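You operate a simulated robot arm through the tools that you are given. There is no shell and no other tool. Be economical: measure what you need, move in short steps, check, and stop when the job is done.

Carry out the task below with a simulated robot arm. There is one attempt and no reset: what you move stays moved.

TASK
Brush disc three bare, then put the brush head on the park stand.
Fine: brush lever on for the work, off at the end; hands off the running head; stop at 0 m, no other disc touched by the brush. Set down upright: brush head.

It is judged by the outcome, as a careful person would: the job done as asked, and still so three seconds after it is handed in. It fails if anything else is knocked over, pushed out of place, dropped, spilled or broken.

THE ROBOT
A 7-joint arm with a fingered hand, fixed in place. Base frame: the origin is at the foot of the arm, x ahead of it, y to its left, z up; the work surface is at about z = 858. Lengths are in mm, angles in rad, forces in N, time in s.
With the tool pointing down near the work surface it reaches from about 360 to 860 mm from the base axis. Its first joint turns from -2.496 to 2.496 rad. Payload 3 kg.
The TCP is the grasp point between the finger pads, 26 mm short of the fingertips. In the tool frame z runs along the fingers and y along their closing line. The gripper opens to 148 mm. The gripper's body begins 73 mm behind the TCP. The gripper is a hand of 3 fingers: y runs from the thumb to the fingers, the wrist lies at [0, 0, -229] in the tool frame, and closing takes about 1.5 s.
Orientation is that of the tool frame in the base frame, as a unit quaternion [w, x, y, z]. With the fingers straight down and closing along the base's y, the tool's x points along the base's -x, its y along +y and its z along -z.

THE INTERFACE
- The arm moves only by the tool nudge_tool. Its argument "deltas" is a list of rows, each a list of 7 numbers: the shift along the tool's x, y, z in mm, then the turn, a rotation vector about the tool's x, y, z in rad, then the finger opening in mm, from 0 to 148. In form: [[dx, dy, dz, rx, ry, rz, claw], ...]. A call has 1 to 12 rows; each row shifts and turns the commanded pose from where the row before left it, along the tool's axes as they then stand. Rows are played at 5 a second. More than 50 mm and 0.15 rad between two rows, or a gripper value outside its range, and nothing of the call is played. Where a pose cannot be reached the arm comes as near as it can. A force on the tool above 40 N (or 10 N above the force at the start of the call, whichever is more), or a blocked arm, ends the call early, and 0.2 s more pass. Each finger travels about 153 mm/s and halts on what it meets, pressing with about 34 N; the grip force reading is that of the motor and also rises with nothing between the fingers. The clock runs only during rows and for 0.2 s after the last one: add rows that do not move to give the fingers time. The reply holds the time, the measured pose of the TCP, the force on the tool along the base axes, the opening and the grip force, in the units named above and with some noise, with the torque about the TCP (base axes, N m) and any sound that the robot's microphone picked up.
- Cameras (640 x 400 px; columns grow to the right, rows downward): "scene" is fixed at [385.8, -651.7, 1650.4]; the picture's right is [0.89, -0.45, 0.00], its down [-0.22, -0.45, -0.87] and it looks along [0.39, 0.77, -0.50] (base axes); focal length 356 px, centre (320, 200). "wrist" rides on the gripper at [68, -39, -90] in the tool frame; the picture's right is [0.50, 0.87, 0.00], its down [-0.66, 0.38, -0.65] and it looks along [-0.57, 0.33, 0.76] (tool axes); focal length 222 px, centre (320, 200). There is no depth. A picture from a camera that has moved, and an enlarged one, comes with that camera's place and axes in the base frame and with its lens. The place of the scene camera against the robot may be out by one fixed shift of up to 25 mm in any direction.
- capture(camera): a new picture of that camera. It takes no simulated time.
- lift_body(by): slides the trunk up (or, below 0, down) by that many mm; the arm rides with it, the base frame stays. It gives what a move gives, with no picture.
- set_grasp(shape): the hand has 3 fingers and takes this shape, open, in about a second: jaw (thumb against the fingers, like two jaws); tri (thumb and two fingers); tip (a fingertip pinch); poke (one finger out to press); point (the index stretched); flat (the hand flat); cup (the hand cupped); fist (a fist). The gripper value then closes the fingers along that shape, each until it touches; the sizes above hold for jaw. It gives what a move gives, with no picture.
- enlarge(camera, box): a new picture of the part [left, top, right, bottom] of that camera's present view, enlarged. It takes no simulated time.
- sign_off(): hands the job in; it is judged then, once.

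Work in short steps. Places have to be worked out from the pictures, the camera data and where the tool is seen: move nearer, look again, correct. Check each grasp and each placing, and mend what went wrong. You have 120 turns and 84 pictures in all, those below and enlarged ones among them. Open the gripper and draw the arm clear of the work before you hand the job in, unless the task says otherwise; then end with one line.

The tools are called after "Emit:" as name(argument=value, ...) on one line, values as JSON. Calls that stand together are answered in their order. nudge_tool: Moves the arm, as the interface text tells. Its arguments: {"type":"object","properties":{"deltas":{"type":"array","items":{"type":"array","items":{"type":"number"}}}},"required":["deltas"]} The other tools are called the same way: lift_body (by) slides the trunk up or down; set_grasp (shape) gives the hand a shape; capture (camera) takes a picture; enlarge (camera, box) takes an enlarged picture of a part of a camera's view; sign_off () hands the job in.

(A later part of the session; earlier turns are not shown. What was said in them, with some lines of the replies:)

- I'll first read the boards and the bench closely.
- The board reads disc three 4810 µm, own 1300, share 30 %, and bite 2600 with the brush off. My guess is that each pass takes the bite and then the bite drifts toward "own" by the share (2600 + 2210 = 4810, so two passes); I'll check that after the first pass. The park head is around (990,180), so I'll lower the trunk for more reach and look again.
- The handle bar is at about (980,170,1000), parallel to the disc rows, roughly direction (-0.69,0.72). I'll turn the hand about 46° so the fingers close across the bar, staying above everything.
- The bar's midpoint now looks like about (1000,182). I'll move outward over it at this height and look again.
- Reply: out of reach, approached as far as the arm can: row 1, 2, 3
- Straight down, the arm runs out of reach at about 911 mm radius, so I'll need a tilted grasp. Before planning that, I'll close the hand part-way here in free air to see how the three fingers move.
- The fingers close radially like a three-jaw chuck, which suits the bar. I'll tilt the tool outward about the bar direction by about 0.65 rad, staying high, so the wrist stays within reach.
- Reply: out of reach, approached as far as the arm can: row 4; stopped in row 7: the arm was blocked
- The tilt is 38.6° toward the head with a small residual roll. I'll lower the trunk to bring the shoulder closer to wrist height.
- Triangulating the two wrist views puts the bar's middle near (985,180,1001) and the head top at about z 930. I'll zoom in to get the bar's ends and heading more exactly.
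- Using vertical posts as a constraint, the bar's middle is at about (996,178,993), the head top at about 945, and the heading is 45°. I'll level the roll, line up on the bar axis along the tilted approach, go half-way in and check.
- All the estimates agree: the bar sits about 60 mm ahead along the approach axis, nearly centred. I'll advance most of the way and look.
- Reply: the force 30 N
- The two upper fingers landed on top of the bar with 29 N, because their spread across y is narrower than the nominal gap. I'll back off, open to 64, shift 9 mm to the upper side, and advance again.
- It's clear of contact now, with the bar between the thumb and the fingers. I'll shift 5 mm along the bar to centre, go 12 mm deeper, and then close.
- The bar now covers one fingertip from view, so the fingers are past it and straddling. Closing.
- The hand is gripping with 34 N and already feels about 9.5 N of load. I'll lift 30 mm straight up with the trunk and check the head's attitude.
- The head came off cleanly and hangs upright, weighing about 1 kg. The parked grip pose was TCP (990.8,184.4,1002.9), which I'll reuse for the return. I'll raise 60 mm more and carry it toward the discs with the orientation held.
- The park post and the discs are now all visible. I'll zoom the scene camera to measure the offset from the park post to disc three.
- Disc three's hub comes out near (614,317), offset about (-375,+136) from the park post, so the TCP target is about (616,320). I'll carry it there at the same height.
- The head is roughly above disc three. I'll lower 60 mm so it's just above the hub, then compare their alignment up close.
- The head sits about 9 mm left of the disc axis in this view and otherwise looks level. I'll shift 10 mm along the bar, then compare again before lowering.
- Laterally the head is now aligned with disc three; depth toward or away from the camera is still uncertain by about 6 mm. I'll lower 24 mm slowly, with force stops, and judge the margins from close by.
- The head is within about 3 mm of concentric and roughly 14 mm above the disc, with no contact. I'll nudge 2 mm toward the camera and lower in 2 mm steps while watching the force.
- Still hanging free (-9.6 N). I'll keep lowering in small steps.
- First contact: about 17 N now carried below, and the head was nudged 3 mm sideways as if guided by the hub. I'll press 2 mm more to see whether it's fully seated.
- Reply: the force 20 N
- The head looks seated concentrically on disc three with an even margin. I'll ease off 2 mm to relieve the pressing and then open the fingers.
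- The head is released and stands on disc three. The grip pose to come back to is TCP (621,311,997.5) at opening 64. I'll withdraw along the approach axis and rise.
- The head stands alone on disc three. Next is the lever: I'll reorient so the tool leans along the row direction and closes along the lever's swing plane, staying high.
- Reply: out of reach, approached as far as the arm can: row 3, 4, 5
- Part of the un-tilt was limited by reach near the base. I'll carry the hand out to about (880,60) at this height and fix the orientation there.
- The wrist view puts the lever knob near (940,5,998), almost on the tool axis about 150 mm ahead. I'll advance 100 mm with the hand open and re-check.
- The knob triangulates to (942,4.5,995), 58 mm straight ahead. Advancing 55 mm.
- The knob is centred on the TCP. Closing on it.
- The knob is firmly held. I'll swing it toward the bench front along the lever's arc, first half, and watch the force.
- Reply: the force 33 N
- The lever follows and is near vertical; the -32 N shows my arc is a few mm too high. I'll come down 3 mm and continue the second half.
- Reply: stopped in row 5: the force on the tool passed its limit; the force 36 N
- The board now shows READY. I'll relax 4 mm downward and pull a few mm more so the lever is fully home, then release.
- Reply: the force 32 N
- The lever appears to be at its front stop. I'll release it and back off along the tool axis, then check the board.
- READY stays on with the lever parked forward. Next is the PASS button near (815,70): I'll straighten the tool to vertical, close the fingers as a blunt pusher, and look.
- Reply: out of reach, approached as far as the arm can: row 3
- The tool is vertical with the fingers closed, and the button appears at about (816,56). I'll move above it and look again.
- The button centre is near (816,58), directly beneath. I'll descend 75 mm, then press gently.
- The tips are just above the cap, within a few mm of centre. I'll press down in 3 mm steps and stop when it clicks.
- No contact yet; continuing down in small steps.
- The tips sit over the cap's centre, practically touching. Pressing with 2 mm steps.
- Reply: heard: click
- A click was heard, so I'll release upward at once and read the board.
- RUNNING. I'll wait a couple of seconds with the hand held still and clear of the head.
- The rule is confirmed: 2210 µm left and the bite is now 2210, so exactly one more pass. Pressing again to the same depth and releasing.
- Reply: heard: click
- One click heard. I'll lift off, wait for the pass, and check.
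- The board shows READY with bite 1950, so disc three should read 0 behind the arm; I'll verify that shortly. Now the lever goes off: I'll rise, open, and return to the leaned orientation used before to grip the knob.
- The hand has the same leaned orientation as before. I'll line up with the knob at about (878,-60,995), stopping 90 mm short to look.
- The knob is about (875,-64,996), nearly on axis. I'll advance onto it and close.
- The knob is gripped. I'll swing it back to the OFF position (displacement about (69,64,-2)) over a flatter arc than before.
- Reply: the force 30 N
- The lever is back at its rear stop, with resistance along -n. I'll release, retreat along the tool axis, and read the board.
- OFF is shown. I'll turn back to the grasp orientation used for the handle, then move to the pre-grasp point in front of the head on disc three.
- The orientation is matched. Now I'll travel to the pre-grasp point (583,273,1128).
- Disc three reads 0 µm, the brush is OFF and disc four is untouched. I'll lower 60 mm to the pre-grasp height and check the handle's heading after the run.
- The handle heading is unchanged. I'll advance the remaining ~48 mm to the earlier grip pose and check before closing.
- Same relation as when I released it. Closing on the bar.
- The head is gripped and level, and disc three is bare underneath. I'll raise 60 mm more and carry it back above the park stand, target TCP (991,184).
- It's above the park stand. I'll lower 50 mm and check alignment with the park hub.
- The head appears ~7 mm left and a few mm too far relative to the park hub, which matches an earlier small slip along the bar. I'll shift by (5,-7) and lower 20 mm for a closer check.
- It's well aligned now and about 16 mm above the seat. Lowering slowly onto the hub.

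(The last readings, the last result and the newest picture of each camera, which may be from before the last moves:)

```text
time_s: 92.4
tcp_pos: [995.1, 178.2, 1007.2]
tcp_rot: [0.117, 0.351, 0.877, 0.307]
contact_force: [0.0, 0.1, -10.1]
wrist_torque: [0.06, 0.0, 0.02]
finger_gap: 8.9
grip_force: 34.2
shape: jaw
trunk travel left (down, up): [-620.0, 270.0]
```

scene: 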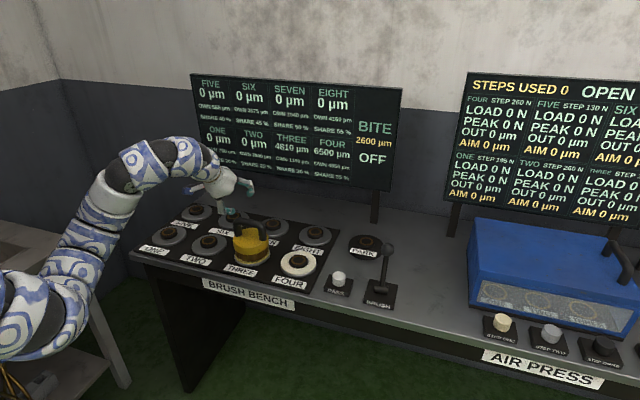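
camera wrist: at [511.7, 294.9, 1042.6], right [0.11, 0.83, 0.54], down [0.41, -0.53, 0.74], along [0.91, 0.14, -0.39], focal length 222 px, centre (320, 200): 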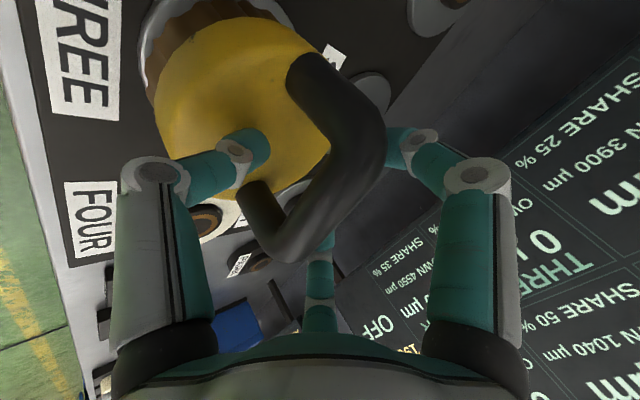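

Still free; continuing in 2 mm steps.

Emit:
nudge_tool(deltas=[[0, -1.24, 1.58, 0, 0, 0, 0], [0, -1.24, 1.58, 0, 0, 0, 0], [0, 0, 0, 0, 0, 0, 0]])

```text
time_s: 93.2
tcp_pos: [994.8, 178.7, 1002.6]
tcp_rot: [0.117, 0.351, 0.877, 0.307]
contact_force: [-0.6, 0.3, -9.9]
wrist_torque: [0.02, -0.01, -0.03]
finger_gap: 9.2
grip_force: 34.1
shape: jaw
trunk travel left (down, up): [-620.0, 270.0]
```

Already at the original height with no contact, so the hub has entered the head. Continuing in 1.5–2 mm steps.

Emit:
nudge_tool(deltas=[[0, -1.24, 1.58, 0, 0, 0, 0], [0, -1.24, 1.58, 0, 0, 0, 0], [0, 0, 0, 0, 0, 0, 0]])

Emit:
enlarge(camera="scene", box=[325, 190, 405, 270])

```text
time_s: 94.0
tcp_pos: [994.9, 178.2, 999.4]
tcp_rot: [0.118, 0.35, 0.877, 0.307]
contact_force: [0.1, 0.0, -10.0]
wrist_torque: [0.04, 0.02, 0.0]
finger_gap: 8.8
grip_force: 34.4
shape: jaw
trunk travel left (down, up): [-620.0, 270.0]
```

```text
5.00 times, centred on (365, 230) of scene
camera zoom: at [385.8, -651.7, 1650.4], right [0.89, -0.45, 0.0], down [-0.22, -0.45, -0.87], along [0.39, 0.77, -0.5], focal length 1777 px, centre (95, 50)
```

zoom: 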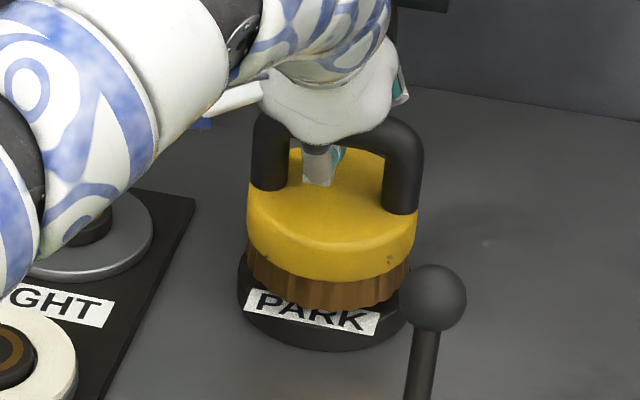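

The bristles now come down over the label and it's close to seated. A little further.

Emit:
nudge_tool(deltas=[[0, -1.24, 1.58, 0, 0, 0, 0], [0, -1.24, 1.58, 0, 0, 0, 0], [0, 0, 0, 0, 0, 0, 0]])

```text
time_s: 94.8
tcp_pos: [995.4, 177.7, 995.0]
tcp_rot: [0.118, 0.351, 0.877, 0.307]
contact_force: [-0.4, 0.7, -8.4]
wrist_torque: [0.1, 0.0, 0.0]
finger_gap: 8.9
grip_force: 33.5
shape: jaw
trunk travel left (down, up): [-620.0, 270.0]
```

Emit:
nudge_tool(deltas=[[0, -0.93, 1.18, 0, 0, 0, 0], [0, -0.93, 1.18, 0, 0, 0, 0], [0, 0, 0, 0, 0, 0, 0]])

Emit:
enlarge(camera="scene", box=[325, 190, 405, 270])

```text
time_s: 95.6
tcp_pos: [995.8, 178.7, 996.0]
tcp_rot: [0.118, 0.35, 0.877, 0.308]
contact_force: [1.8, 3.0, 4.0]
wrist_torque: [-0.01, 0.04, 0.0]
finger_gap: 9.1
grip_force: 33.6
shape: jaw
trunk travel left (down, up): [-620.0, 270.0]
```

```text
5.00 times, centred on (365, 230) of scene
camera zoom: at [385.8, -651.7, 1650.4], right [0.89, -0.45, 0.0], down [-0.22, -0.45, -0.87], along [0.39, 0.77, -0.5], focal length 1777 px, centre (95, 50)
```

zoom: 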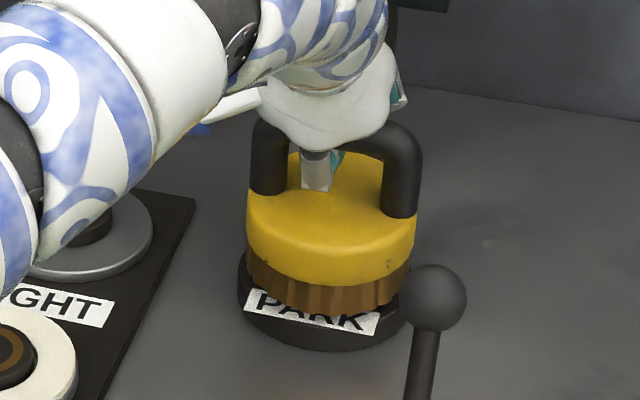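

The seat now carries the head (+4 N) and it is upright. I'll ease off slightly and open.

Emit:
nudge_tool(deltas=[[0, 0.5, -0.6, 0, 0, 0, 0], [0, 0, 0, 0, 0, 0, 0], [0, 0, 0, 0, 0, 0, 20], [0, 0, 0, 0, 0, 0, 40], [0, 0, 0, 0, 0, 0, 64], [0, 0, 0, 0, 0, 0, 64], [0, 0, 0, 0, 0, 0, 64]])

Emit:
capture(camera="wrist")

```text
time_s: 97.2
tcp_pos: [996.0, 178.2, 993.8]
tcp_rot: [0.117, 0.35, 0.877, 0.307]
contact_force: [0.6, 0.3, -0.2]
wrist_torque: [0.04, -0.01, 0.01]
finger_gap: 63.4
grip_force: 0.1
shape: jaw
trunk travel left (down, up): [-620.0, 270.0]
```

```text
10 pictures are left
camera wrist: at [885.9, 160.6, 1039.9], right [0.11, 0.83, 0.54], down [0.41, -0.53, 0.74], along [0.91, 0.14, -0.39], focal length 222 px, centre (320, 200)
```

wrist: 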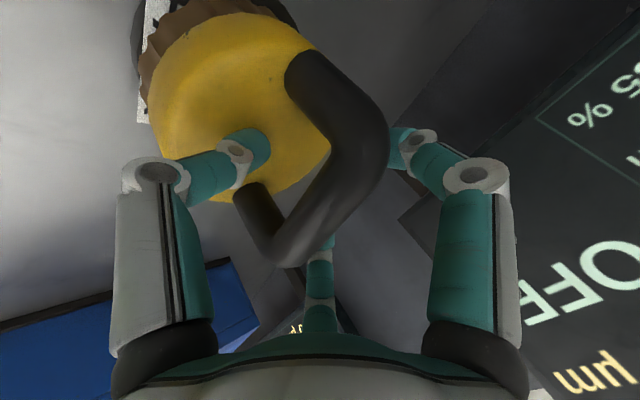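

It's free of contact. Withdrawing along the approach axis, then rising clear.

Emit:
nudge_tool(deltas=[[0, 0, -10, 0, 0, 0, 64], [0, 0, -15, 0, 0, 0, 64], [0, 0, -20, 0, 0, 0, 64], [0, 0, -25, 0, 0, 0, 64], [0, 0, -30, 0, 0, 0, 64], [0, 0, -30, 0, 0, 0, 64], [0, 0, 0, 0, 0, 0, 64]])

Emit:
lift_body(by=150)

Emit:
enlarge(camera="scene", box=[325, 190, 405, 270])

Emit:
enlarge(camera="scene", box=[120, 70, 430, 310])

```text
time_s: 98.8
tcp_pos: [941.0, 119.1, 1097.1]
tcp_rot: [0.117, 0.35, 0.877, 0.307]
contact_force: [0.9, -0.1, 0.1]
wrist_torque: [0.02, 0.04, -0.03]
finger_gap: 64.0
grip_force: 0.1
shape: jaw
trunk travel left (down, up): [-620.0, 270.0]
```

```text
time_s: 100.6
tcp_pos: [939.8, 118.9, 1245.9]
tcp_rot: [0.117, 0.351, 0.877, 0.307]
contact_force: [0.3, 1.1, 0.0]
wrist_torque: [0.03, -0.02, 0.01]
finger_gap: 63.9
grip_force: 0.0
shape: jaw
trunk travel left (down, up): [-770.0, 120.0]
```

```text
5.00 times, centred on (365, 230) of scene
camera zoom: at [385.8, -651.7, 1650.4], right [0.89, -0.45, 0.0], down [-0.22, -0.45, -0.87], along [0.39, 0.77, -0.5], focal length 1777 px, centre (95, 50)
```

zoom: 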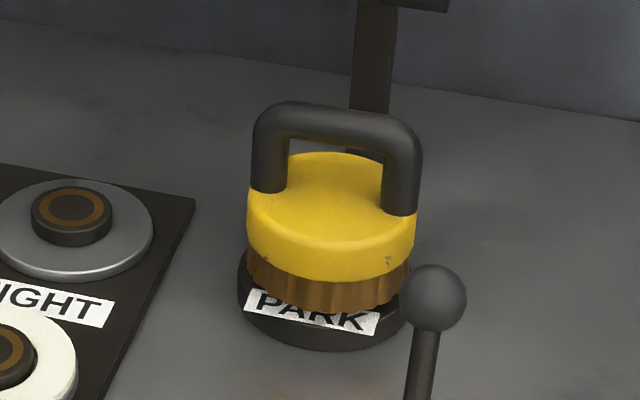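

```text
1.67 times, centred on (275, 190) of scene
camera zoom: at [385.8, -651.7, 1650.4], right [0.89, -0.45, 0.0], down [-0.22, -0.45, -0.87], along [0.39, 0.77, -0.5], focal length 592 px, centre (395, 217)
```

zoom: 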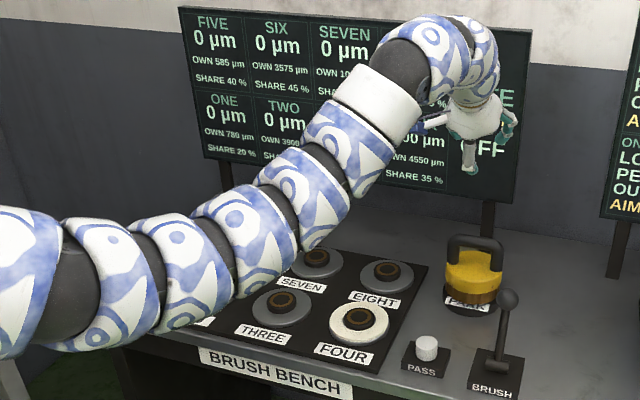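

The head stands on the park seat on its own. The bristles cover a bit more of the label than at the start, so I'll zoom in to make sure it is level and fully seated.

Emit:
enlarge(camera="scene", box=[335, 200, 395, 262])

Emit:
capture(camera="wrist")

```text
6.45 times, centred on (365, 231) of scene
camera zoom: at [385.8, -651.7, 1650.4], right [0.89, -0.45, 0.0], down [-0.22, -0.45, -0.87], along [0.39, 0.77, -0.5], focal length 2293 px, centre (30, 0)
```

zoom: 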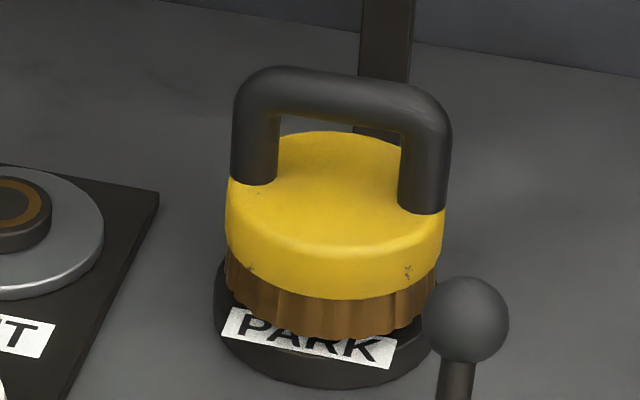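

```text
6 pictures are left
camera wrist: at [831.6, 101.1, 1292.4], right [0.11, 0.83, 0.54], down [0.41, -0.53, 0.74], along [0.91, 0.14, -0.39], focal length 222 px, centre (320, 200)
```

wrist: 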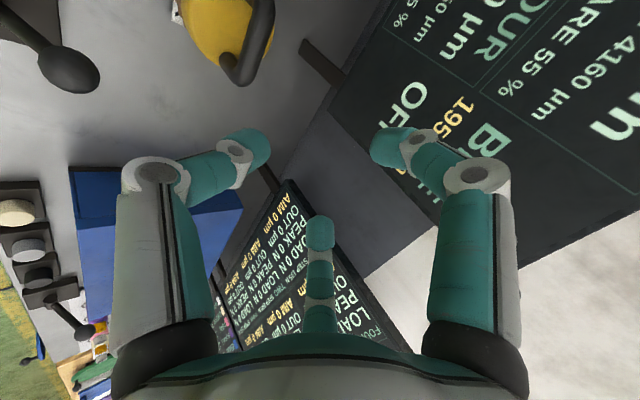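

The bottom of the head did not move on release. For a second opinion on levelness I'll return to the viewpoint of my earlier close-up of the parked head and compare.

Emit:
nudge_tool(deltas=[[3, -11, -8.5, 0, 0, 0, 64], [3, -11, -8.5, 0, 0, 0, 64], [0, 0, 0, 0, 0, 0, 64], [0, 0, 0, 0, 0, 0, 64]])

Emit:
lift_body(by=-195)

Emit:
enlarge(camera="wrist", box=[220, 0, 460, 200])

```text
time_s: 101.6
tcp_pos: [917.7, 101.9, 1246.0]
tcp_rot: [0.118, 0.351, 0.877, 0.307]
contact_force: [-0.8, 0.1, 0.8]
wrist_torque: [-0.01, 0.01, 0.0]
finger_gap: 64.2
grip_force: 0.1
shape: jaw
trunk travel left (down, up): [-770.0, 120.0]
```

```text
time_s: 103.7
tcp_pos: [916.7, 101.0, 1050.6]
tcp_rot: [0.117, 0.351, 0.877, 0.307]
contact_force: [1.2, -0.3, -0.6]
wrist_torque: [-0.02, 0.0, 0.01]
finger_gap: 64.3
grip_force: 0.0
shape: jaw
trunk travel left (down, up): [-575.0, 315.0]
```

```text
2.00 times, centred on (340, 100) of wrist
camera zoom: at [807.8, 84.9, 1097.1], right [0.11, 0.83, 0.54], down [0.4, -0.53, 0.74], along [0.91, 0.14, -0.39], focal length 444 px, centre (280, 400)
```

zoom: 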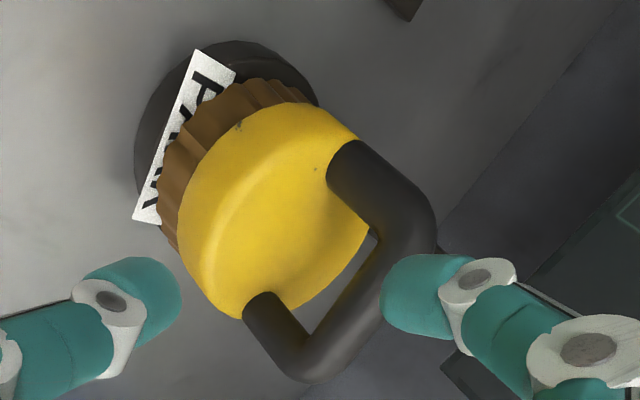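

The head sits fully down over the hub, upright, just a few mm forward within the hub's play; it is as low as it was on the bare disc, so it isn't riding on the rim. I'll draw the arm clear and take a last look.

Emit:
lift_body(by=195)

Emit:
nudge_tool(deltas=[[0, -25, -25, 0, 0, 0, 100], [0, -25, -25, 0, 0, 0, 148], [0, -25, -25, 0, 0, 0, 148], [0, -25, -25, 0, 0, 0, 148], [0, 0, 0, 0, 0, 0, 148], [0, 0, 0, 0, 0, 0, 148]])

Emit:
capture(camera="scene")

Emit:
enlarge(camera="scene", box=[190, 70, 430, 310])

```text
time_s: 105.8
tcp_pos: [916.0, 103.1, 1246.5]
tcp_rot: [0.118, 0.352, 0.876, 0.307]
contact_force: [0.4, 0.1, -0.8]
wrist_torque: [0.02, -0.02, 0.01]
finger_gap: 64.2
grip_force: 0.0
shape: jaw
trunk travel left (down, up): [-770.0, 120.0]
```

```text
time_s: 107.2
tcp_pos: [820.4, -0.7, 1261.9]
tcp_rot: [0.118, 0.35, 0.877, 0.307]
contact_force: [-0.6, -0.9, -1.3]
wrist_torque: [0.02, -0.02, -0.02]
finger_gap: 147.9
grip_force: 0.1
shape: jaw
trunk travel left (down, up): [-770.0, 120.0]
```

```text
4 pictures are left
```

scene: 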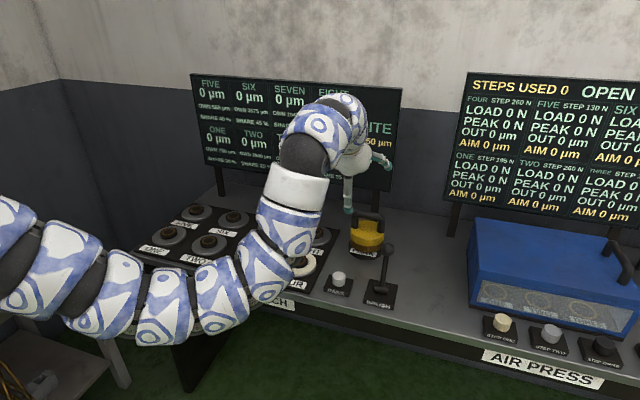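

```text
1.67 times, centred on (310, 190) of scene
camera zoom: at [385.8, -651.7, 1650.4], right [0.89, -0.45, 0.0], down [-0.22, -0.45, -0.87], along [0.39, 0.77, -0.5], focal length 592 px, centre (337, 217)
```

zoom: 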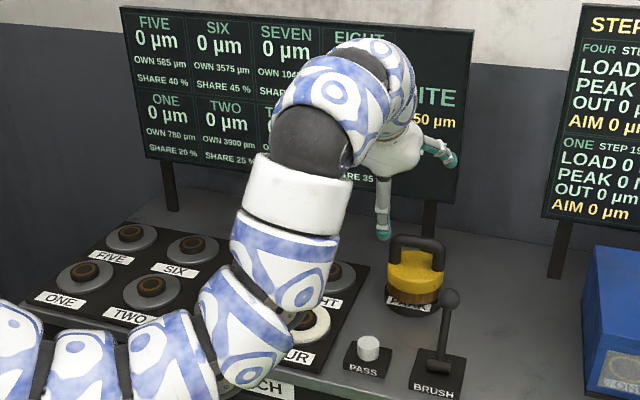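

The head is upright on the park stand, the lever is off, disc three read 0 µm, nothing else was disturbed, and the arm is clear. Handing in.

Emit:
sign_off()

```text
The job is handed in.
```

Disc three reads 0 µm after two passes, the brush lever is off, and the brush head is upright on the park stand, a few mm forward of where it started; the other discs' readings are unchanged.
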